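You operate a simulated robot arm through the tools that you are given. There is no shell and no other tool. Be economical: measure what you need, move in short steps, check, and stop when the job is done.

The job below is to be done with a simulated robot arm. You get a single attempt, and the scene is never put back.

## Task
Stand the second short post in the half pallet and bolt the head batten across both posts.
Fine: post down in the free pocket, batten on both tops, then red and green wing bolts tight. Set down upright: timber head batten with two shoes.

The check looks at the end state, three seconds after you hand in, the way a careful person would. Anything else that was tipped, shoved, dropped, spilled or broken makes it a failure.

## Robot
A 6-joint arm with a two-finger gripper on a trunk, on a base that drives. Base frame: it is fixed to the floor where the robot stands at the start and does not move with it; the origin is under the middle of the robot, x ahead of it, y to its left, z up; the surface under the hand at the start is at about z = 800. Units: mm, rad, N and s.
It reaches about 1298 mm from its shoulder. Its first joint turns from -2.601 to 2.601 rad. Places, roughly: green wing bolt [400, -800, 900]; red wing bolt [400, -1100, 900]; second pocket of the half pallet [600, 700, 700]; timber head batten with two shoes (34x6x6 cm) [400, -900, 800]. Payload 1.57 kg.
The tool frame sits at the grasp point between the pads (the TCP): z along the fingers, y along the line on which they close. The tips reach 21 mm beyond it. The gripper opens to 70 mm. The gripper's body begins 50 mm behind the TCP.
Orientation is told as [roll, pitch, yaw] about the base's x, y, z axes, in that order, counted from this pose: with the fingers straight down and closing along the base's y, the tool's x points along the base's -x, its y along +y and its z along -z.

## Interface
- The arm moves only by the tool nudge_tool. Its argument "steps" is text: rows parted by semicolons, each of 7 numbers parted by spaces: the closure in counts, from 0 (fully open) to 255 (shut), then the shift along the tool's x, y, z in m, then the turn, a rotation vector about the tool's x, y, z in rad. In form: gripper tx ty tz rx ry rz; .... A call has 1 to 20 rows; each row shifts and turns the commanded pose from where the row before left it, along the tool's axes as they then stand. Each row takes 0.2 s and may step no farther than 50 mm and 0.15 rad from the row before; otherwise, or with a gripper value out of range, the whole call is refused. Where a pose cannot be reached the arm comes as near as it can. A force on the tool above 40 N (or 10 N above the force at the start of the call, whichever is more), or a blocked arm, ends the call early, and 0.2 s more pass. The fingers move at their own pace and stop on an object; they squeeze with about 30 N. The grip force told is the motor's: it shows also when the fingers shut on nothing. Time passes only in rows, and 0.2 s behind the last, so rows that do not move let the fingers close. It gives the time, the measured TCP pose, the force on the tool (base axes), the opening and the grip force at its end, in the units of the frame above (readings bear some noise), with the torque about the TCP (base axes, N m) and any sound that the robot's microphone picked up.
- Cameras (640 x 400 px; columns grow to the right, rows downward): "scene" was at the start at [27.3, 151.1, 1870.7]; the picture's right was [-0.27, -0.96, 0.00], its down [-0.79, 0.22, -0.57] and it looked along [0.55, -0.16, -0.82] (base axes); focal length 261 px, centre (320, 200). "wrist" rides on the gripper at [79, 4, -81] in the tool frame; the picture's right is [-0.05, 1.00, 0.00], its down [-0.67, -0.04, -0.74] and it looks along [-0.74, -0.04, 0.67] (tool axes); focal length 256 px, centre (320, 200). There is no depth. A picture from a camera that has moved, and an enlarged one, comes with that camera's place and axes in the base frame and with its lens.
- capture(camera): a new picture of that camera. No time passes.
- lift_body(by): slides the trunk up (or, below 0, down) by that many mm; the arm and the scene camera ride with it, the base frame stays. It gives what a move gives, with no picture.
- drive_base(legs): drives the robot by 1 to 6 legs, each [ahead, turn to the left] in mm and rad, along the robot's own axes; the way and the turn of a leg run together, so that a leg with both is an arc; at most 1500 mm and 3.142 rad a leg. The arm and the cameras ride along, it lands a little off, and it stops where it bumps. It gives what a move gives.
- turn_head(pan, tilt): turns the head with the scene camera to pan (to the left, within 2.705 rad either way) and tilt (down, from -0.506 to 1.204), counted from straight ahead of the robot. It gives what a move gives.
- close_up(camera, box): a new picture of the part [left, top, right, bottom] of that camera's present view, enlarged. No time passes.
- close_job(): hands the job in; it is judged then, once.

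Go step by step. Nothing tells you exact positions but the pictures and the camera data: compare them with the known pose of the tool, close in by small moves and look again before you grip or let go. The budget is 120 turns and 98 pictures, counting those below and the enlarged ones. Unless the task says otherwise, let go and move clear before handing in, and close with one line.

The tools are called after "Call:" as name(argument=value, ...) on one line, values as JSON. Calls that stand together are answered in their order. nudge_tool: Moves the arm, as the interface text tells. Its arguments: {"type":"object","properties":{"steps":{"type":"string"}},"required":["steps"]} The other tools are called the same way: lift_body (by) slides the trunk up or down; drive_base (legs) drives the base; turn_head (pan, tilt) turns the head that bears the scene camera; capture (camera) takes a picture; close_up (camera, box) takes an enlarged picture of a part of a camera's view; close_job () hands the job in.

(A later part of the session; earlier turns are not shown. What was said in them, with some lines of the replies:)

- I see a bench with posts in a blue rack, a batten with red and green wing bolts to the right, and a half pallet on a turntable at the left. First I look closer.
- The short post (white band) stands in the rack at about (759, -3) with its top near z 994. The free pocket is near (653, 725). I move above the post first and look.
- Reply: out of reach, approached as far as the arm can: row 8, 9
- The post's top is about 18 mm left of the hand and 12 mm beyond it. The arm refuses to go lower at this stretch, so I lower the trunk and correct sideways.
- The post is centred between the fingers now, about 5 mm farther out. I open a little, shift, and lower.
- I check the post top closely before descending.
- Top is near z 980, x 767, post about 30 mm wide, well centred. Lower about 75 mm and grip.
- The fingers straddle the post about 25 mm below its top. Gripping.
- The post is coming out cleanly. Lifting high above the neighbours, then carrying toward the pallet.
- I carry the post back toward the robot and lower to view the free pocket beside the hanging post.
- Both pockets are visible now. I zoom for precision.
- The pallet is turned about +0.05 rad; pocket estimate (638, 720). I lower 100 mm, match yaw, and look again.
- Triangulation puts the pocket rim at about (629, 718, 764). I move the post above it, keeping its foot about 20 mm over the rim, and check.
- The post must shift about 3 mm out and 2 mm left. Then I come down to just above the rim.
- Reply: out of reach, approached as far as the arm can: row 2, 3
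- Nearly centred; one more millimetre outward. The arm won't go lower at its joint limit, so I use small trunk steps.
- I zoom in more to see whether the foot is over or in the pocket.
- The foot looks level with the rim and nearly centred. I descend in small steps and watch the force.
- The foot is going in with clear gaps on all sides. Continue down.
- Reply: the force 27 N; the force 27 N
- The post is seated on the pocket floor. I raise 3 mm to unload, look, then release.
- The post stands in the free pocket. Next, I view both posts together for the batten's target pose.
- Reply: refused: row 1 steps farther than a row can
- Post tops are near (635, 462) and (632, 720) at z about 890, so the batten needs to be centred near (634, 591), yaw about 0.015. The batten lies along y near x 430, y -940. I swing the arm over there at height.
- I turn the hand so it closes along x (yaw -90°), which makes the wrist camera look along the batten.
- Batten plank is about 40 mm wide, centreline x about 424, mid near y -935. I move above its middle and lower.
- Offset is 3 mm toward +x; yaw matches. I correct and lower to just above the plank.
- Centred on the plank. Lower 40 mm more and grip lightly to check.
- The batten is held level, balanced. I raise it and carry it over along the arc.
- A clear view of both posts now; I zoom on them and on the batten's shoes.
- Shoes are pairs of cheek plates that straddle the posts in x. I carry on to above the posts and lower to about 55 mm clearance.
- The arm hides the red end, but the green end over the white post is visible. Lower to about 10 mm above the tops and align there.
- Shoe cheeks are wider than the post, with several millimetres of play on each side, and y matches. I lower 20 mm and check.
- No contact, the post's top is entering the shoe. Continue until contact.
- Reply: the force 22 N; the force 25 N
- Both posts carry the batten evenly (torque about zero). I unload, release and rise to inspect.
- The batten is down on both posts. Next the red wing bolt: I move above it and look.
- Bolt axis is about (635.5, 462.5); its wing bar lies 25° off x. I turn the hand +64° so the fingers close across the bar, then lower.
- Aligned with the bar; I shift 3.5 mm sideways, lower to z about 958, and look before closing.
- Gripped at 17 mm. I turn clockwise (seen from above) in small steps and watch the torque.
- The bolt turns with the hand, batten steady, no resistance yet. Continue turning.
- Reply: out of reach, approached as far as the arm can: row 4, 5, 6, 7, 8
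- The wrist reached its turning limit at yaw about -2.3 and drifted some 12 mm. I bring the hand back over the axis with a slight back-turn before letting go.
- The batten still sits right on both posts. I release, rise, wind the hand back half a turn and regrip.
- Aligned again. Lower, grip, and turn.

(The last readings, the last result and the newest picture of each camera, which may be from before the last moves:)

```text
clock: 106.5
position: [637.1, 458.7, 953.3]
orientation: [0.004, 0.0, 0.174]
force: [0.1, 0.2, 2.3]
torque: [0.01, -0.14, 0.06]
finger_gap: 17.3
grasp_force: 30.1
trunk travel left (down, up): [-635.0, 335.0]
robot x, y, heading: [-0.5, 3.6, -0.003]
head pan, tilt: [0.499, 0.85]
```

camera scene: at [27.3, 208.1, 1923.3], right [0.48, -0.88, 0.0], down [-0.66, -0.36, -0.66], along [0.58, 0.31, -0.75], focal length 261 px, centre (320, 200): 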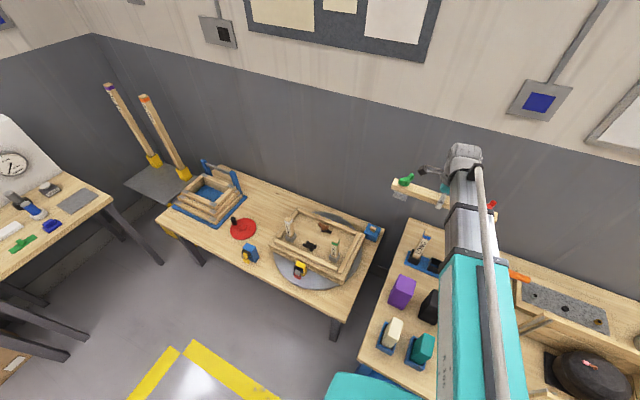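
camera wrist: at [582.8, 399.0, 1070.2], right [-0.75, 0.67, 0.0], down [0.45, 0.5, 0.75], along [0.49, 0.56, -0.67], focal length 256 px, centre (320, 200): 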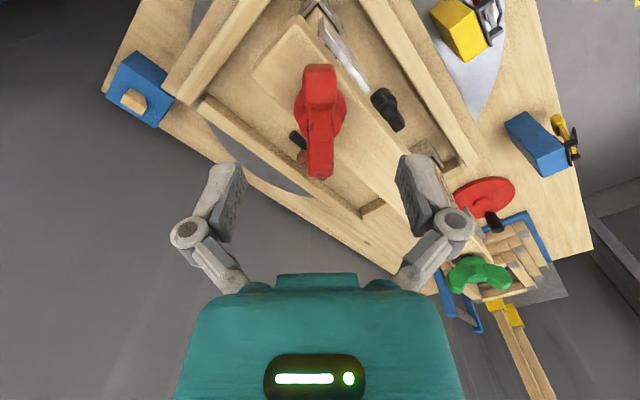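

Call:
nudge_tool(steps="255 0 0 0 0 0 0.12;255 0 0 0 0 0 0.12;255 0 0 0 0 0 0.12;255 0 0 0 0 0 0.12;255 0 0 0 0 0 0.12;255 0 0 0 0 0 0.12")

Call:
nudge_tool(steps="255 0 0 0 0 0 0.12;255 0 0 0 0 0 0.12;255 0 0 0 0 0 0.12;255 0 0 0 0 0 0.12;255 0 0 0 0 0 0.12;255 0 0 0 0 0 0.12")

Call:
capture(camera="wrist")

```text
clock: 107.9
position: [636.9, 458.1, 953.1]
orientation: [0.002, 0.003, -0.548]
force: [-0.3, -1.1, 3.3]
torque: [-0.08, -0.12, -0.01]
finger_gap: 17.3
grasp_force: 30.1
trunk travel left (down, up): [-635.0, 335.0]
robot x, y, heading: [-0.7, 1.3, -0.003]
head pan, tilt: [0.499, 0.85]
```

```text
clock: 109.3
position: [636.5, 458.9, 953.7]
orientation: [-0.001, 0.004, -1.271]
force: [0.2, 0.1, 3.6]
torque: [-0.28, -0.11, 0.0]
finger_gap: 17.4
grasp_force: 29.9
trunk travel left (down, up): [-635.0, 335.0]
robot x, y, heading: [2.5, 5.2, -0.002]
head pan, tilt: [0.499, 0.85]
```

```text
24 pictures are left
camera wrist: at [616.0, 535.3, 1034.8], right [0.97, 0.25, 0.0], down [0.17, -0.65, 0.74], along [0.18, -0.72, -0.67], focal length 256 px, centre (320, 200)
```

wrist: 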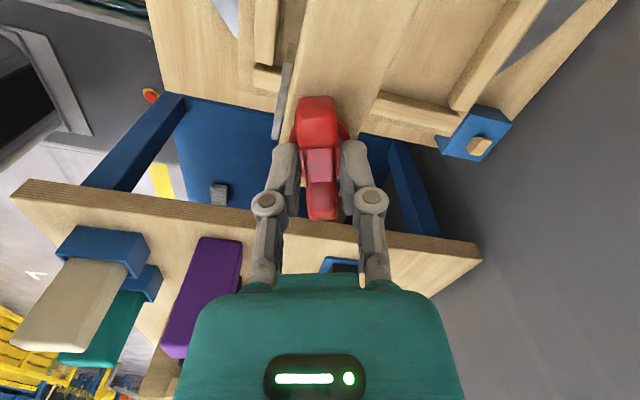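

Call:
nudge_tool(steps="255 0 0 0 0 0 0.12;255 0 0 0 0 0 0.12;255 0 0 0 0 0 0.12;255 0 0 0 0 0 0.12")

Call:
nudge_tool(steps="255 0 0 0 0 0 0.12;255 0 0 0 0 0 0.12;255 0 0 0 0 0 0.12;255 0 0 0 0 0 0.06")

Call:
capture(camera="wrist")

```text
clock: 110.3
position: [635.4, 459.7, 953.1]
orientation: [-0.002, 0.004, -1.748]
force: [-1.9, -0.3, 1.5]
torque: [-0.01, 0.18, 0.75]
finger_gap: 18.3
grasp_force: 29.9
trunk travel left (down, up): [-635.0, 335.0]
robot x, y, heading: [-2.0, 7.3, -0.0]
head pan, tilt: [0.499, 0.85]
```

```text
clock: 111.3
position: [635.4, 458.8, 953.8]
orientation: [-0.003, 0.002, -2.166]
force: [-4.6, -0.6, -0.1]
torque: [-0.17, 0.34, 1.48]
finger_gap: 27.2
grasp_force: 30.0
trunk travel left (down, up): [-635.0, 335.0]
robot x, y, heading: [0.9, -1.2, -0.005]
head pan, tilt: [0.499, 0.85]
```

```text
23 pictures are left
camera wrist: at [683.5, 521.7, 1034.4], right [0.8, -0.6, 0.0], down [-0.4, -0.53, 0.74], along [-0.45, -0.59, -0.67], focal length 256 px, centre (320, 200)
```

wrist: 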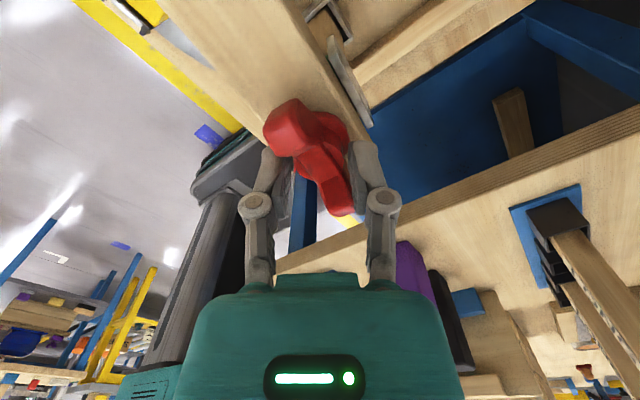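

The bolt stopped turning: torque rose to 1.5 N m and the fingers were spread by the bar, so it's tight. I check with the hand removed, wound back a bit.

Call:
nudge_tool(steps="255 0 0 0 0 0 -0.1;255 0 0 0 0 0 -0.1;255 0 0 0 0 0 -0.1;150 0 0 0 0 0 0;0 0 0 0 0 0 0;0 0 0 0 0 0 0;0 0 0 0 0 0 0;0 0 0 0 0 0 0")

Call:
lift_body(by=40)

Call:
close_up(camera="wrist", box=[240, 30, 400, 190])

Call:
close_up(camera="scene", box=[260, 150, 380, 240])

```text
clock: 113.1
position: [636.5, 459.4, 953.6]
orientation: [-0.005, 0.002, -1.867]
force: [0.7, -0.3, 0.0]
torque: [-0.04, 0.0, -0.02]
finger_gap: 70.0
grasp_force: 0.0
trunk travel left (down, up): [-635.0, 335.0]
robot x, y, heading: [-3.9, 5.9, -0.003]
head pan, tilt: [0.499, 0.85]
```

```text
clock: 114.0
position: [635.9, 459.4, 993.0]
orientation: [-0.003, 0.003, -1.868]
force: [0.7, 0.5, 0.0]
torque: [0.01, 0.02, 0.02]
finger_gap: 70.0
grasp_force: 0.2
trunk travel left (down, up): [-675.0, 295.0]
robot x, y, heading: [0.2, 5.5, 0.003]
head pan, tilt: [0.499, 0.85]
```

```text
2.50 times, centred on (320, 110) of wrist
camera zoom: at [663.1, 533.0, 1074.4], right [0.94, -0.34, 0.0], down [-0.23, -0.63, 0.74], along [-0.26, -0.7, -0.67], focal length 640 px, centre (320, 425)
```

zoom: 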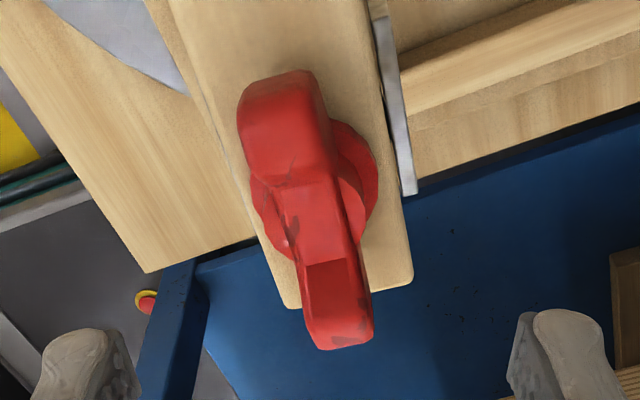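

```text
4.44 times, centred on (320, 195) of scene
camera zoom: at [26.9, 208.3, 1654.3], right [0.48, -0.88, 0.0], down [-0.66, -0.36, -0.66], along [0.58, 0.32, -0.75], focal length 1160 px, centre (320, 222)
```

zoom: 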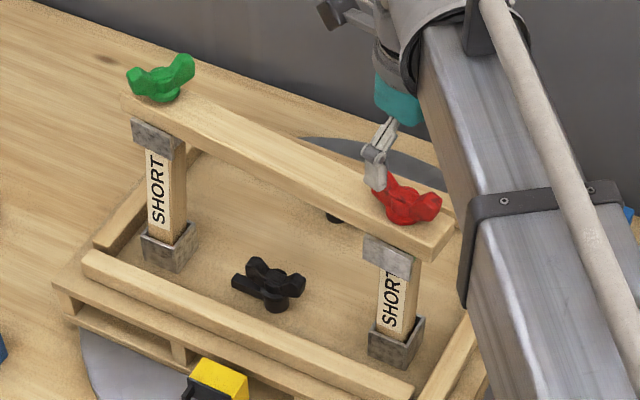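

Red is tight and the batten sits well. Now to the green bolt: I move over it and wind the hand to the far end of its range to get one long stroke.

Call:
lift_body(by=35)

Call:
nudge_tool(steps="0 0.0413 -0.0132 0 0 0 0;0 0.0413 -0.0132 0 0 0 0;0 0.0413 -0.0132 0 0 0 0;0 0.0413 -0.0132 0 0 0 0;0 0.0413 -0.0132 0 0 0 0;0 0.0413 -0.0132 0 0 0 0;0 0 0 0 0 0 -0.15;0 0 0 0 0 0 -0.15;0 0 0 0 0 0 -0.15;0 0 0 0 0 0 -0.15;0 0 0 0 0 0 -0.15;0 0 0 0 0 0 -0.15;0 0 0 0 0 0 -0.15;0 0 0 0 0 0 -0.15;0 0 0 0 0 0 -0.15;0 0 0 0 0 0 -0.078;0 0 0 0 0 0 0")

Call:
capture(camera="wrist")

Call:
close_up(camera="wrist", box=[240, 30, 400, 130])

```text
clock: 114.8
position: [635.8, 459.7, 1028.7]
orientation: [-0.003, 0.002, -1.867]
force: [0.6, 0.6, 0.4]
torque: [0.01, 0.0, -0.01]
finger_gap: 69.8
grasp_force: 0.1
trunk travel left (down, up): [-710.0, 260.0]
robot x, y, heading: [1.6, 1.5, -0.003]
head pan, tilt: [0.499, 0.85]
```

```text
clock: 118.3
position: [631.8, 719.1, 1027.7]
orientation: [0.001, 0.004, -0.438]
force: [0.1, 0.0, 0.0]
torque: [-0.02, 0.0, -0.02]
finger_gap: 70.2
grasp_force: 0.1
trunk travel left (down, up): [-710.0, 260.0]
robot x, y, heading: [-5.3, 4.3, -0.004]
head pan, tilt: [0.499, 0.85]
```

```text
20 pictures are left
camera wrist: at [562.3, 755.9, 1109.5], right [0.47, 0.88, 0.0], down [0.59, -0.32, 0.74], along [0.66, -0.35, -0.67], focal length 256 px, centre (320, 200)
```

wrist: 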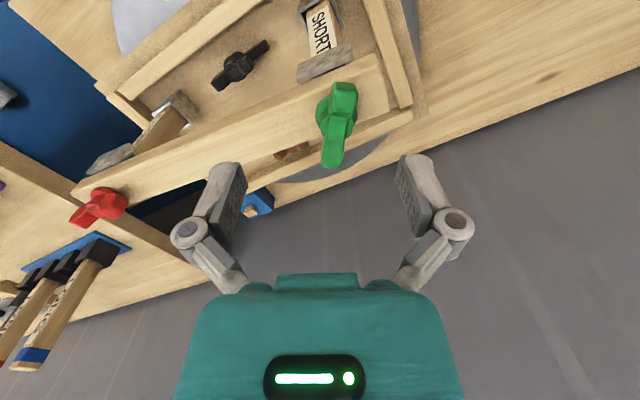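

```text
4.00 times, centred on (320, 80) of wrist
camera zoom: at [562.3, 755.9, 1109.5], right [0.47, 0.88, 0.0], down [0.59, -0.32, 0.74], along [0.66, -0.35, -0.67], focal length 1024 px, centre (320, 680)
```

zoom: 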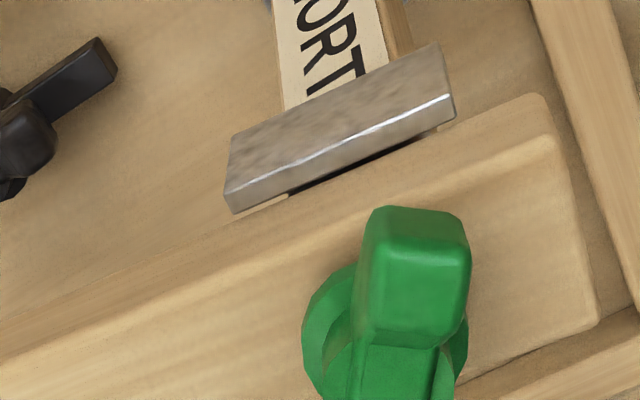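

The green bolt sits some 20 mm farther in +x than expected, so something may have swung. I look at the whole assembly.

Call:
close_up(camera="scene", box=[240, 140, 400, 260])

Call:
close_up(camera="wrist", box=[60, 0, 440, 240])

```text
3.33 times, centred on (320, 200) of scene
camera zoom: at [26.8, 208.2, 1689.3], right [0.48, -0.88, 0.0], down [-0.66, -0.36, -0.66], along [0.58, 0.32, -0.75], focal length 870 px, centre (320, 200)
```

zoom: 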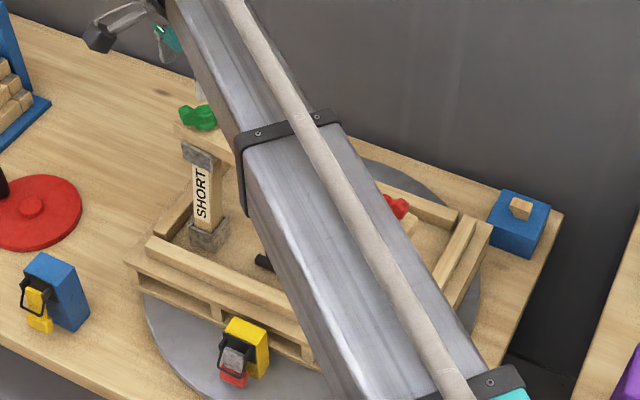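

```text
1.67 times, centred on (250, 120) of wrist
camera zoom: at [562.3, 755.9, 1109.5], right [0.47, 0.88, 0.0], down [0.59, -0.32, 0.74], along [0.66, -0.35, -0.67], focal length 427 px, centre (437, 333)
```

zoom: 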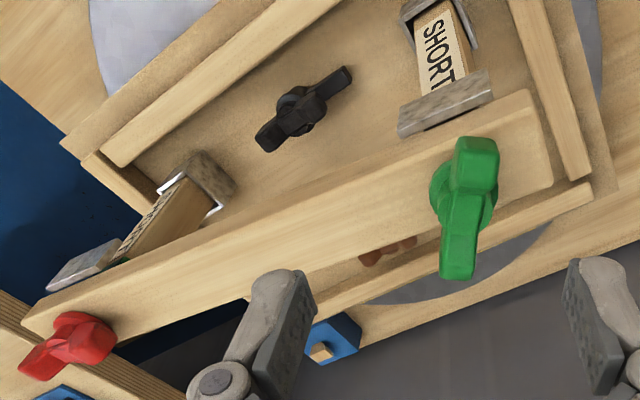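

The pallet is square, but tightening red swung the batten about -0.07 rad: its green end lies about 20 mm too far out, the white post leaning. I'll grip the green bolt, push the end gently back, then tighten. First I wind the hand half a turn and centre on the bolt.

Call:
nudge_tool(steps="0 -0.0204 0.0107 0 0 0 0;0 0 0 0 0 0 -0.15;0 0 0 0 0 0 -0.15;0 0 0 0 0 0 -0.15;0 0 0 0 0 0 -0.15;0 0 0 0 0 0 -0.15;0 0 0 0 0 0 -0.15;0 0 0 0 0 0 -0.15;0 0 0 0 0 0 -0.15;0 0 0 0 0 0 -0.15;0 0 0 0 0 0 -0.15;0 0 0 0 0 0 -0.15;0 0 0 0 0 0 -0.15;0 0 0 0 0 0 -0.15;0 0 0 0 0 0 -0.15;0 0 0 0 0 0 -0.15;0 0 0 0 0 0 -0.15;0 0 0 0 0 0 -0.15;0 0 0 0 0 0 -0.15;0 0 0 0 0 0 -0.15")

Call:
nudge_tool(steps="0 0 0 0 0 0 -0.15;0 0 0 0 0 0 0")

Call:
capture(camera="wrist")

```text
clock: 122.5
position: [655.9, 720.1, 1027.7]
orientation: [0.0, -0.003, 2.412]
force: [0.3, 0.4, 0.6]
torque: [0.02, 0.0, 0.01]
finger_gap: 70.0
grasp_force: 0.1
trunk travel left (down, up): [-710.0, 260.0]
robot x, y, heading: [-0.6, 0.6, -0.007]
head pan, tilt: [0.499, 0.85]
```

```text
clock: 123.2
position: [656.1, 719.6, 1028.2]
orientation: [-0.001, -0.004, 2.559]
force: [-0.4, -0.4, -0.5]
torque: [-0.02, 0.01, 0.01]
finger_gap: 70.0
grasp_force: 0.1
trunk travel left (down, up): [-710.0, 260.0]
robot x, y, heading: [3.2, 2.1, -0.001]
head pan, tilt: [0.499, 0.85]
```

```text
16 pictures are left
camera wrist: at [719.5, 672.0, 1108.9], right [-0.59, -0.81, 0.0], down [-0.54, 0.39, 0.75], along [-0.6, 0.44, -0.66], focal length 256 px, centre (320, 200)
```

wrist: 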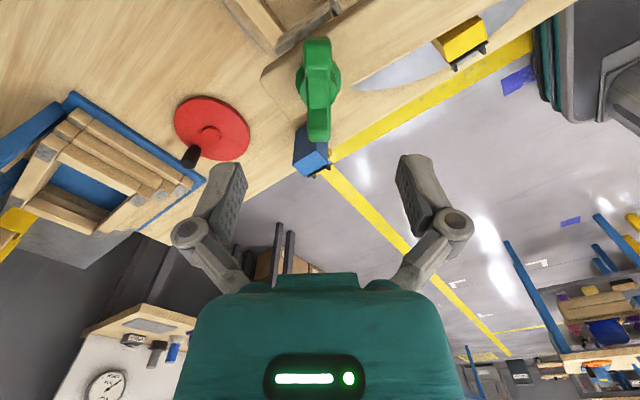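

Centred and aligned over green at (656, 720). Lower and grip.

Call:
lift_body(by=-40)

Call:
lift_body(by=-34)

Call:
nudge_tool(steps="150 0 0 0 0 0 0;255 0 0 0 0 0 0;255 0 0 0 0 0 0;255 0 0 0 0 0 0;255 0 0 0 0 0 0;255 0 0 0 0 0 0;255 0 0 0 0 0 0")

Call:
capture(camera="wrist")

```text
clock: 124.0
position: [656.1, 720.4, 988.7]
orientation: [-0.003, -0.003, 2.56]
force: [0.6, -0.8, -0.1]
torque: [-0.01, 0.0, 0.02]
finger_gap: 70.0
grasp_force: 0.0
trunk travel left (down, up): [-670.0, 300.0]
robot x, y, heading: [-1.4, 2.5, -0.003]
head pan, tilt: [0.499, 0.85]
```

```text
clock: 124.8
position: [656.5, 720.0, 953.5]
orientation: [-0.001, -0.002, 2.559]
force: [0.0, -0.5, -0.3]
torque: [0.02, 0.05, 0.0]
finger_gap: 70.1
grasp_force: 0.2
trunk travel left (down, up): [-636.0, 334.0]
robot x, y, heading: [-1.8, 3.7, 0.002]
head pan, tilt: [0.499, 0.85]
```

```text
clock: 126.4
position: [656.0, 720.5, 954.8]
orientation: [-0.002, -0.003, 2.557]
force: [0.7, 1.7, 1.7]
torque: [0.01, 0.0, -0.02]
finger_gap: 17.7
grasp_force: 29.8
trunk travel left (down, up): [-636.0, 334.0]
robot x, y, heading: [-0.8, 0.3, -0.0]
head pan, tilt: [0.499, 0.85]
```

```text
15 pictures are left
camera wrist: at [719.3, 672.0, 1035.0], right [-0.59, -0.8, 0.0], down [-0.53, 0.39, 0.75], along [-0.6, 0.44, -0.66], focal length 256 px, centre (320, 200)
```

wrist: 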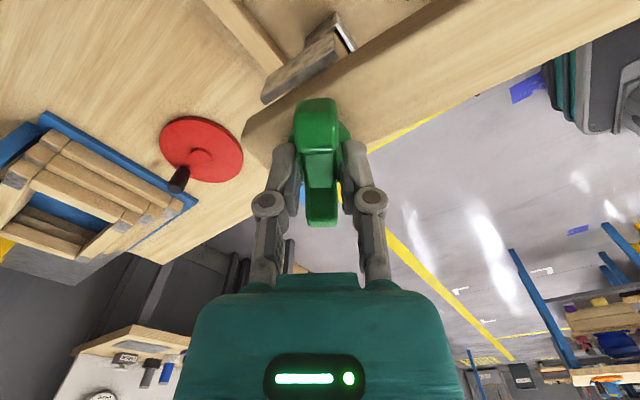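

Gripped. The shoe cheeks are wider than I thought, so the batten merely swung within them. I pull this end back about 24 mm toward the post's axis in small steps.

Call:
nudge_tool(steps="255 -0.0033 0.0022 0 0 0 0;255 -0.0033 0.0022 0 0 0 0")

Call:
nudge_tool(steps="255 -0.0033 0.0022 0 0 0 0;255 -0.0033 0.0022 0 0 0 0;255 -0.0033 0.0022 0 0 0 0;255 -0.0033 0.0022 0 0 0 0;255 0 0 0 0 0 0")

Call:
close_up(camera="scene", box=[240, 140, 400, 260])

```text
clock: 127.0
position: [647.4, 719.9, 955.2]
orientation: [-0.001, -0.004, 2.557]
force: [-1.2, 1.1, 0.2]
torque: [-0.02, -0.03, 0.02]
finger_gap: 17.4
grasp_force: 30.4
trunk travel left (down, up): [-636.0, 334.0]
robot x, y, heading: [2.1, 0.4, -0.001]
head pan, tilt: [0.499, 0.85]
```

```text
clock: 128.2
position: [632.4, 720.7, 953.9]
orientation: [-0.004, -0.003, 2.559]
force: [0.7, 0.0, -0.2]
torque: [-0.02, -0.03, 0.02]
finger_gap: 17.3
grasp_force: 29.8
trunk travel left (down, up): [-636.0, 334.0]
robot x, y, heading: [2.5, 1.6, -0.0]
head pan, tilt: [0.499, 0.85]
```

```text
3.33 times, centred on (320, 200) of scene
camera zoom: at [26.9, 208.4, 1615.2], right [0.48, -0.88, 0.0], down [-0.66, -0.36, -0.66], along [0.58, 0.32, -0.75], focal length 870 px, centre (320, 200)
```

zoom: 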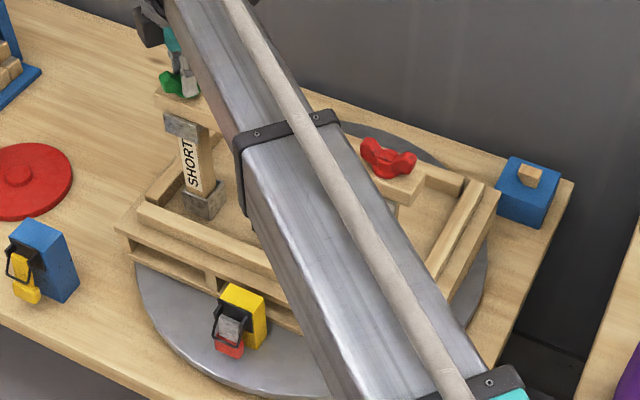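

Green end is back over the post. Now I tighten green clockwise.

Call:
nudge_tool(steps="255 0 0 0 0 0 0.14;255 0 0 0 0 0 0.14;255 0 0 0 0 0 0.14;255 0 0 0 0 0 0.14;255 0 0 0 0 0 0.14;255 0 0 0 0 0 0.14;255 0 0 0 0 0 0.14;255 0 0 0 0 0 0.14;255 0 0 0 0 0 0.14;255 0 0 0 0 0 0.14")

Call:
nudge_tool(steps="255 0 0 0 0 0 0.14;255 0 0 0 0 0 0.14;255 0 0 0 0 0 0.14;255 0 0 0 0 0 0.14;255 0 0 0 0 0 0.14;255 0 0 0 0 0 0.14;255 0 0 0 0 0 0.14;255 0 0 0 0 0 0.14;255 0 0 0 0 0 0.14;255 0 0 0 0 0 0.14")

Call:
capture(camera="wrist")

```text
clock: 130.4
position: [633.8, 720.1, 954.2]
orientation: [0.003, -0.002, 1.157]
force: [1.0, 3.3, 1.0]
torque: [-0.1, 0.03, 0.01]
finger_gap: 17.5
grasp_force: 29.6
trunk travel left (down, up): [-636.0, 334.0]
robot x, y, heading: [2.9, 3.7, -0.002]
head pan, tilt: [0.499, 0.85]
```

```text
clock: 132.6
position: [631.7, 719.9, 952.7]
orientation: [0.001, 0.005, -0.246]
force: [1.0, -3.7, -1.6]
torque: [-0.12, -0.11, 0.04]
finger_gap: 17.5
grasp_force: 30.2
trunk travel left (down, up): [-636.0, 334.0]
robot x, y, heading: [4.5, -1.6, -0.005]
head pan, tilt: [0.499, 0.85]
```

```text
13 pictures are left
camera wrist: at [556.1, 741.8, 1035.2], right [0.29, 0.96, 0.0], down [0.64, -0.2, 0.74], along [0.71, -0.22, -0.67], focal length 256 px, centre (320, 200)
```

wrist: 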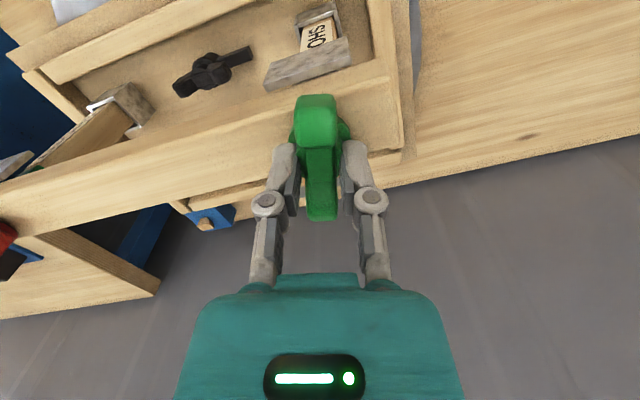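

Call:
nudge_tool(steps="255 0 0 0 0 0 0.14;255 0 0 0 0 0 0.14;255 0 0 0 0 0 0.14;255 0 0 0 0 0 0.14;255 0 0 0 0 0 0.14;255 0 0 0 0 0 0.14")

Call:
nudge_tool(steps="255 0 0 0 0 0 0.1;255 0 0 0 0 0 0.1;255 0 0 0 0 0 0.1")

Call:
nudge_tool(steps="255 0 0 0 0 0 0.1;255 0 0 0 0 0 0.1;255 0 0 0 0 0 0.1")

```text
clock: 134.0
position: [633.9, 719.2, 953.5]
orientation: [-0.001, 0.004, -1.084]
force: [-0.6, -12.5, -6.6]
torque: [-0.7, -0.16, 0.05]
finger_gap: 17.6
grasp_force: 30.4
trunk travel left (down, up): [-636.0, 334.0]
robot x, y, heading: [-1.1, 3.3, -0.004]
head pan, tilt: [0.499, 0.85]
```

```text
clock: 134.8
position: [632.8, 719.6, 954.4]
orientation: [-0.001, 0.002, -1.383]
force: [1.7, -13.4, -5.5]
torque: [-0.96, -0.18, 0.01]
finger_gap: 17.4
grasp_force: 29.9
trunk travel left (down, up): [-636.0, 334.0]
robot x, y, heading: [-0.9, 3.1, -0.004]
head pan, tilt: [0.499, 0.85]
```

```text
clock: 135.6
position: [631.4, 720.4, 954.8]
orientation: [-0.004, 0.004, -1.68]
force: [1.3, -5.7, -0.8]
torque: [0.01, -0.12, 0.68]
finger_gap: 18.8
grasp_force: 30.0
trunk travel left (down, up): [-636.0, 334.0]
robot x, y, heading: [0.2, 1.6, -0.002]
head pan, tilt: [0.499, 0.85]
```

Resistance is rising. A little more to make it tight.

Call:
nudge_tool(steps="255 0 0 0 0 0 0.1;255 0 0 0 0 0 0.1;255 0 0 0 0 0 0")

Call:
capture(camera="wrist")

```text
clock: 136.4
position: [631.1, 720.4, 954.7]
orientation: [-0.003, 0.002, -1.882]
force: [1.1, 2.2, 0.7]
torque: [0.81, -0.2, 0.84]
finger_gap: 22.3
grasp_force: 30.0
trunk travel left (down, up): [-636.0, 334.0]
robot x, y, heading: [-1.8, 1.1, -0.002]
head pan, tilt: [0.499, 0.85]
```

```text
12 pictures are left
camera wrist: at [659.9, 794.2, 1035.4], right [0.93, -0.36, 0.0], down [-0.24, -0.63, 0.74], along [-0.27, -0.69, -0.67], focal length 256 px, centre (320, 200)
```

wrist: 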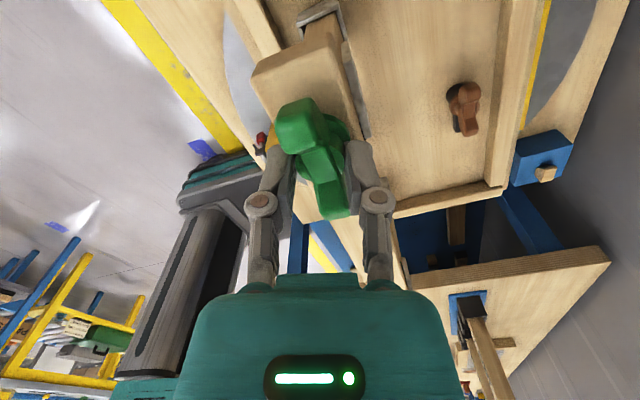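

Green is at its stop too. I ease back, release, rise and inspect the assembly.

Call:
nudge_tool(steps="255 0 0 0 0 0 -0.1;255 0 0 0 0 0 -0.1;150 0 0 0 0 0 0;0 0 0 0 0 0 0;0 0 0 0 0 0 0;0 0 0 0 0 0 0;0 0 0 0 0 0 0")

Call:
lift_body(by=80)

Call:
capture(camera="wrist")

Call:
close_up(camera="scene", box=[240, 140, 400, 260])

```text
clock: 138.0
position: [632.0, 719.5, 954.6]
orientation: [-0.002, 0.004, -1.682]
force: [0.3, -0.3, 0.6]
torque: [-0.01, 0.02, 0.0]
finger_gap: 70.2
grasp_force: 0.0
trunk travel left (down, up): [-636.0, 334.0]
robot x, y, heading: [2.5, 3.1, 0.002]
head pan, tilt: [0.499, 0.85]
```

```text
clock: 139.1
position: [631.6, 720.5, 1034.3]
orientation: [-0.004, 0.003, -1.68]
force: [0.3, 0.3, -0.7]
torque: [0.01, -0.02, -0.01]
finger_gap: 70.0
grasp_force: 0.0
trunk travel left (down, up): [-716.0, 254.0]
robot x, y, heading: [0.1, 4.8, -0.01]
head pan, tilt: [0.499, 0.85]
```

```text
11 pictures are left
camera wrist: at [644.2, 797.9, 1115.3], right [0.99, -0.16, 0.0], down [-0.11, -0.66, 0.74], along [-0.12, -0.73, -0.67], focal length 256 px, centre (320, 200)
```

wrist: 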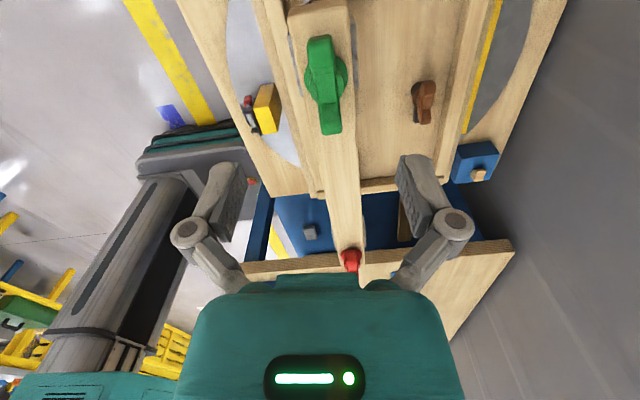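

```text
3.33 times, centred on (320, 200) of scene
camera zoom: at [26.9, 208.3, 1695.2], right [0.48, -0.88, 0.0], down [-0.66, -0.36, -0.66], along [0.58, 0.32, -0.75], focal length 870 px, centre (320, 200)
```

zoom: 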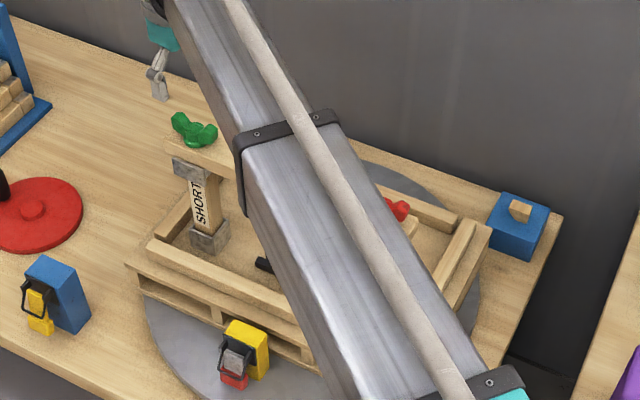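

Batten sits straight again. Since the batten was turned after red was tightened, I go back and re-check red.

Call:
nudge_tool(steps="0 -0.0431 0.0054 0 0 0 0;0 -0.0431 0.0054 0 0 0 0;0 -0.0431 0.0054 0 0 0 0;0 -0.0431 0.0054 0 0 0 0;0 -0.0431 0.0054 0 0 0 0;0 -0.0431 0.0054 0 0 0 0;0 0 0 0 0 0 0")

Call:
close_up(camera="wrist", box=[160, 0, 480, 200])

Call:
close_up(camera="scene", box=[250, 150, 390, 250])

```text
clock: 140.7
position: [637.0, 460.0, 1034.1]
orientation: [-0.003, 0.001, -1.681]
force: [0.1, -0.5, 0.0]
torque: [0.0, 0.02, -0.01]
finger_gap: 70.0
grasp_force: 0.1
trunk travel left (down, up): [-716.0, 254.0]
robot x, y, heading: [-1.8, -1.0, -0.005]
head pan, tilt: [0.499, 0.85]
```

```text
2.00 times, centred on (320, 100) of wrist
camera zoom: at [649.1, 537.5, 1115.5], right [0.99, -0.16, 0.0], down [-0.11, -0.66, 0.74], along [-0.12, -0.73, -0.67], focal length 512 px, centre (320, 400)
```

zoom: 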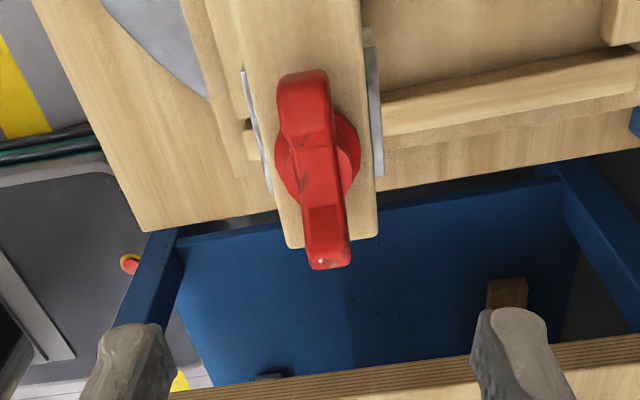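

```text
4.00 times, centred on (320, 200) of scene
camera zoom: at [26.9, 207.8, 1695.3], right [0.48, -0.88, 0.0], down [-0.66, -0.36, -0.66], along [0.58, 0.32, -0.75], focal length 1044 px, centre (320, 200)
```

zoom: 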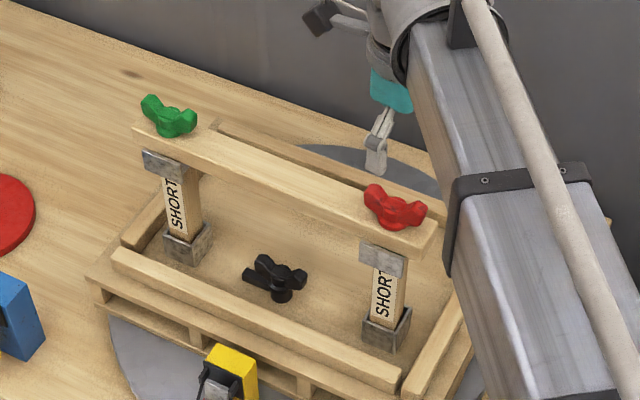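

Both posts and the batten look right. Red seems to have turned back slightly with the batten, so I regrip and snug it again.

Call:
nudge_tool(steps="0 0.002 0 0 0 0 -0.11;0 0 0 0 0 0 0")

Call:
lift_body(by=-80)

Call:
nudge_tool(steps="150 0 0 0 0 0 0;255 0 0 0 0 0 0;255 0 0 0 0 0 0;255 0 0 0 0 0 0;255 0 0 0 0 0 0;255 0 0 0 0 0 0;255 0 0 0 0 0 0")

Call:
nudge_tool(steps="255 0 0 0 0 0 0.05;255 0 0 0 0 0 0.05;255 0 0 0 0 0 0")

```text
clock: 141.3
position: [637.5, 462.1, 1033.9]
orientation: [-0.004, 0.003, -1.572]
force: [-0.5, -0.1, 1.0]
torque: [-0.01, 0.0, -0.05]
finger_gap: 70.3
grasp_force: 0.1
trunk travel left (down, up): [-716.0, 254.0]
robot x, y, heading: [-0.9, -1.6, -0.003]
head pan, tilt: [0.499, 0.85]
```

```text
clock: 142.5
position: [636.6, 461.5, 953.9]
orientation: [-0.002, 0.004, -1.571]
force: [-0.5, 0.1, 0.0]
torque: [-0.02, 0.0, -0.01]
finger_gap: 69.9
grasp_force: 0.1
trunk travel left (down, up): [-636.0, 334.0]
robot x, y, heading: [-0.6, 0.5, 0.0]
head pan, tilt: [0.499, 0.85]
```

```text
clock: 144.1
position: [636.1, 461.9, 953.2]
orientation: [-0.001, 0.002, -1.572]
force: [-0.5, -1.3, 1.4]
torque: [-0.06, -0.01, -0.02]
finger_gap: 17.4
grasp_force: 29.8
trunk travel left (down, up): [-636.0, 334.0]
robot x, y, heading: [2.4, 0.6, -0.001]
head pan, tilt: [0.499, 0.85]
```

```text
clock: 144.9
position: [636.7, 463.3, 954.7]
orientation: [-0.004, 0.002, -1.671]
force: [-1.8, -0.9, 0.5]
torque: [-0.03, 0.17, 0.57]
finger_gap: 18.5
grasp_force: 29.8
trunk travel left (down, up): [-636.0, 334.0]
robot x, y, heading: [0.6, 2.0, -0.003]
head pan, tilt: [0.499, 0.85]
```

It resists at once: red is at its stop. A last small push, then release and check the green end.

Call:
nudge_tool(steps="255 0 0 0 0 0 0.06;255 0 0 0 0 0 0.06;255 0 0 0 0 0 0")

Call:
nudge_tool(steps="255 0 0 0 0 0 -0.1;255 0 0 0 0 0 -0.1;150 0 0 0 0 0 0;0 0 0 0 0 0 0;0 0 0 0 0 0 0;0 0 0 0 0 0 0;0 0 0 0 0 0 0")

Call:
lift_body(by=80)

Call:
close_up(camera="wrist", box=[160, 0, 480, 200])

Call:
close_up(camera="scene", box=[250, 150, 390, 250])

```text
clock: 145.7
position: [635.9, 463.7, 953.9]
orientation: [-0.003, 0.003, -1.793]
force: [-1.6, -1.1, 0.5]
torque: [-0.08, 0.17, 0.7]
finger_gap: 20.9
grasp_force: 30.4
trunk travel left (down, up): [-636.0, 334.0]
robot x, y, heading: [-1.0, 6.6, -0.005]
head pan, tilt: [0.499, 0.85]
```

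```text
clock: 147.3
position: [636.2, 462.3, 954.4]
orientation: [-0.003, 0.004, -1.591]
force: [-0.2, 0.2, -0.5]
torque: [-0.01, 0.01, 0.04]
finger_gap: 70.1
grasp_force: 0.0
trunk travel left (down, up): [-636.0, 334.0]
robot x, y, heading: [3.5, 2.7, -0.001]
head pan, tilt: [0.499, 0.85]
```

```text
clock: 148.5
position: [636.8, 461.1, 1034.4]
orientation: [-0.004, 0.004, -1.589]
force: [0.1, -0.4, 0.5]
torque: [0.02, -0.04, 0.01]
finger_gap: 69.9
grasp_force: 0.1
trunk travel left (down, up): [-716.0, 254.0]
robot x, y, heading: [-0.8, -0.6, 0.001]
head pan, tilt: [0.499, 0.85]
```

```text
2.00 times, centred on (320, 100) of wrist
camera zoom: at [641.8, 540.4, 1115.4], right [1.0, -0.07, 0.0], down [-0.05, -0.67, 0.74], along [-0.06, -0.74, -0.67], focal length 512 px, centre (320, 400)
```

zoom: 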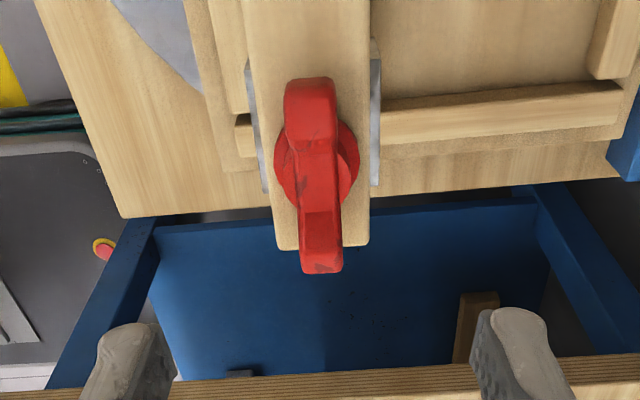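

```text
4.00 times, centred on (320, 200) of scene
camera zoom: at [26.9, 208.3, 1695.2], right [0.48, -0.88, 0.0], down [-0.66, -0.36, -0.66], along [0.58, 0.32, -0.75], focal length 1044 px, centre (320, 200)
```

zoom: 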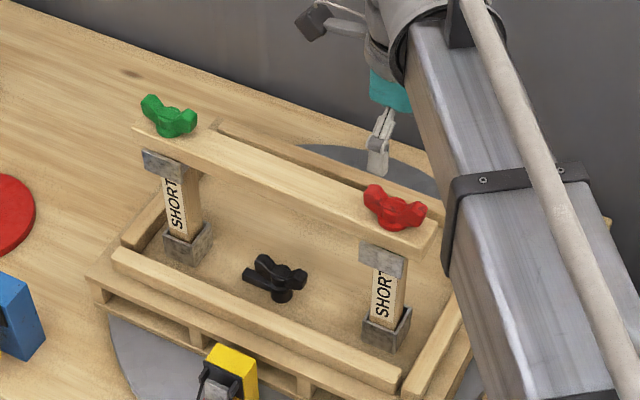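

Nothing moved: the batten is straight and both bolts are at their stops. I raise the hand clear and take a last overall look.

Call:
lift_body(by=200)

Call:
turn_head(pan=0.1, tilt=0.9)

Call:
capture(camera="scene")

```text
clock: 150.6
position: [635.9, 462.0, 1235.2]
orientation: [-0.002, 0.004, -1.59]
force: [0.2, 0.1, 0.3]
torque: [0.0, 0.01, 0.02]
finger_gap: 70.0
grasp_force: 0.0
trunk travel left (down, up): [-916.0, 54.0]
robot x, y, heading: [2.3, 0.4, -0.006]
head pan, tilt: [0.499, 0.85]
```

```text
clock: 151.5
position: [636.0, 461.8, 1234.3]
orientation: [-0.004, 0.005, -1.589]
force: [0.0, -0.6, 0.0]
torque: [0.02, 0.04, 0.01]
finger_gap: 70.0
grasp_force: 0.0
trunk travel left (down, up): [-916.0, 54.0]
robot x, y, heading: [-4.0, 7.3, -0.002]
head pan, tilt: [0.099, 0.901]
```

```text
5 pictures are left
camera scene: at [33.3, 178.3, 1891.4], right [0.1, -1.0, 0.0], down [-0.78, -0.08, -0.62], along [0.62, 0.06, -0.78], focal length 261 px, centre (320, 200)
```

scene: 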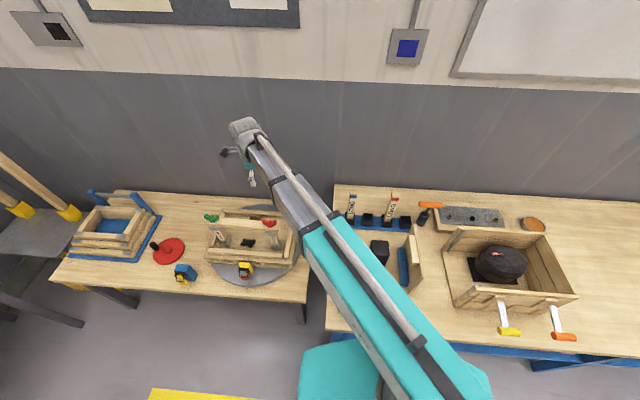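

The overall view shows the batten across both posts, the other items in place, and the hand clear. I hand the job in.

Call:
close_job()

```text
The job is handed in.
```

The second short post is in the free pocket, the batten sits on both posts, and the red and green wing bolts are turned clockwise to their stops. I take them as tight because both met rising torque there (about 1.5 N m on red, 0.8 on green).
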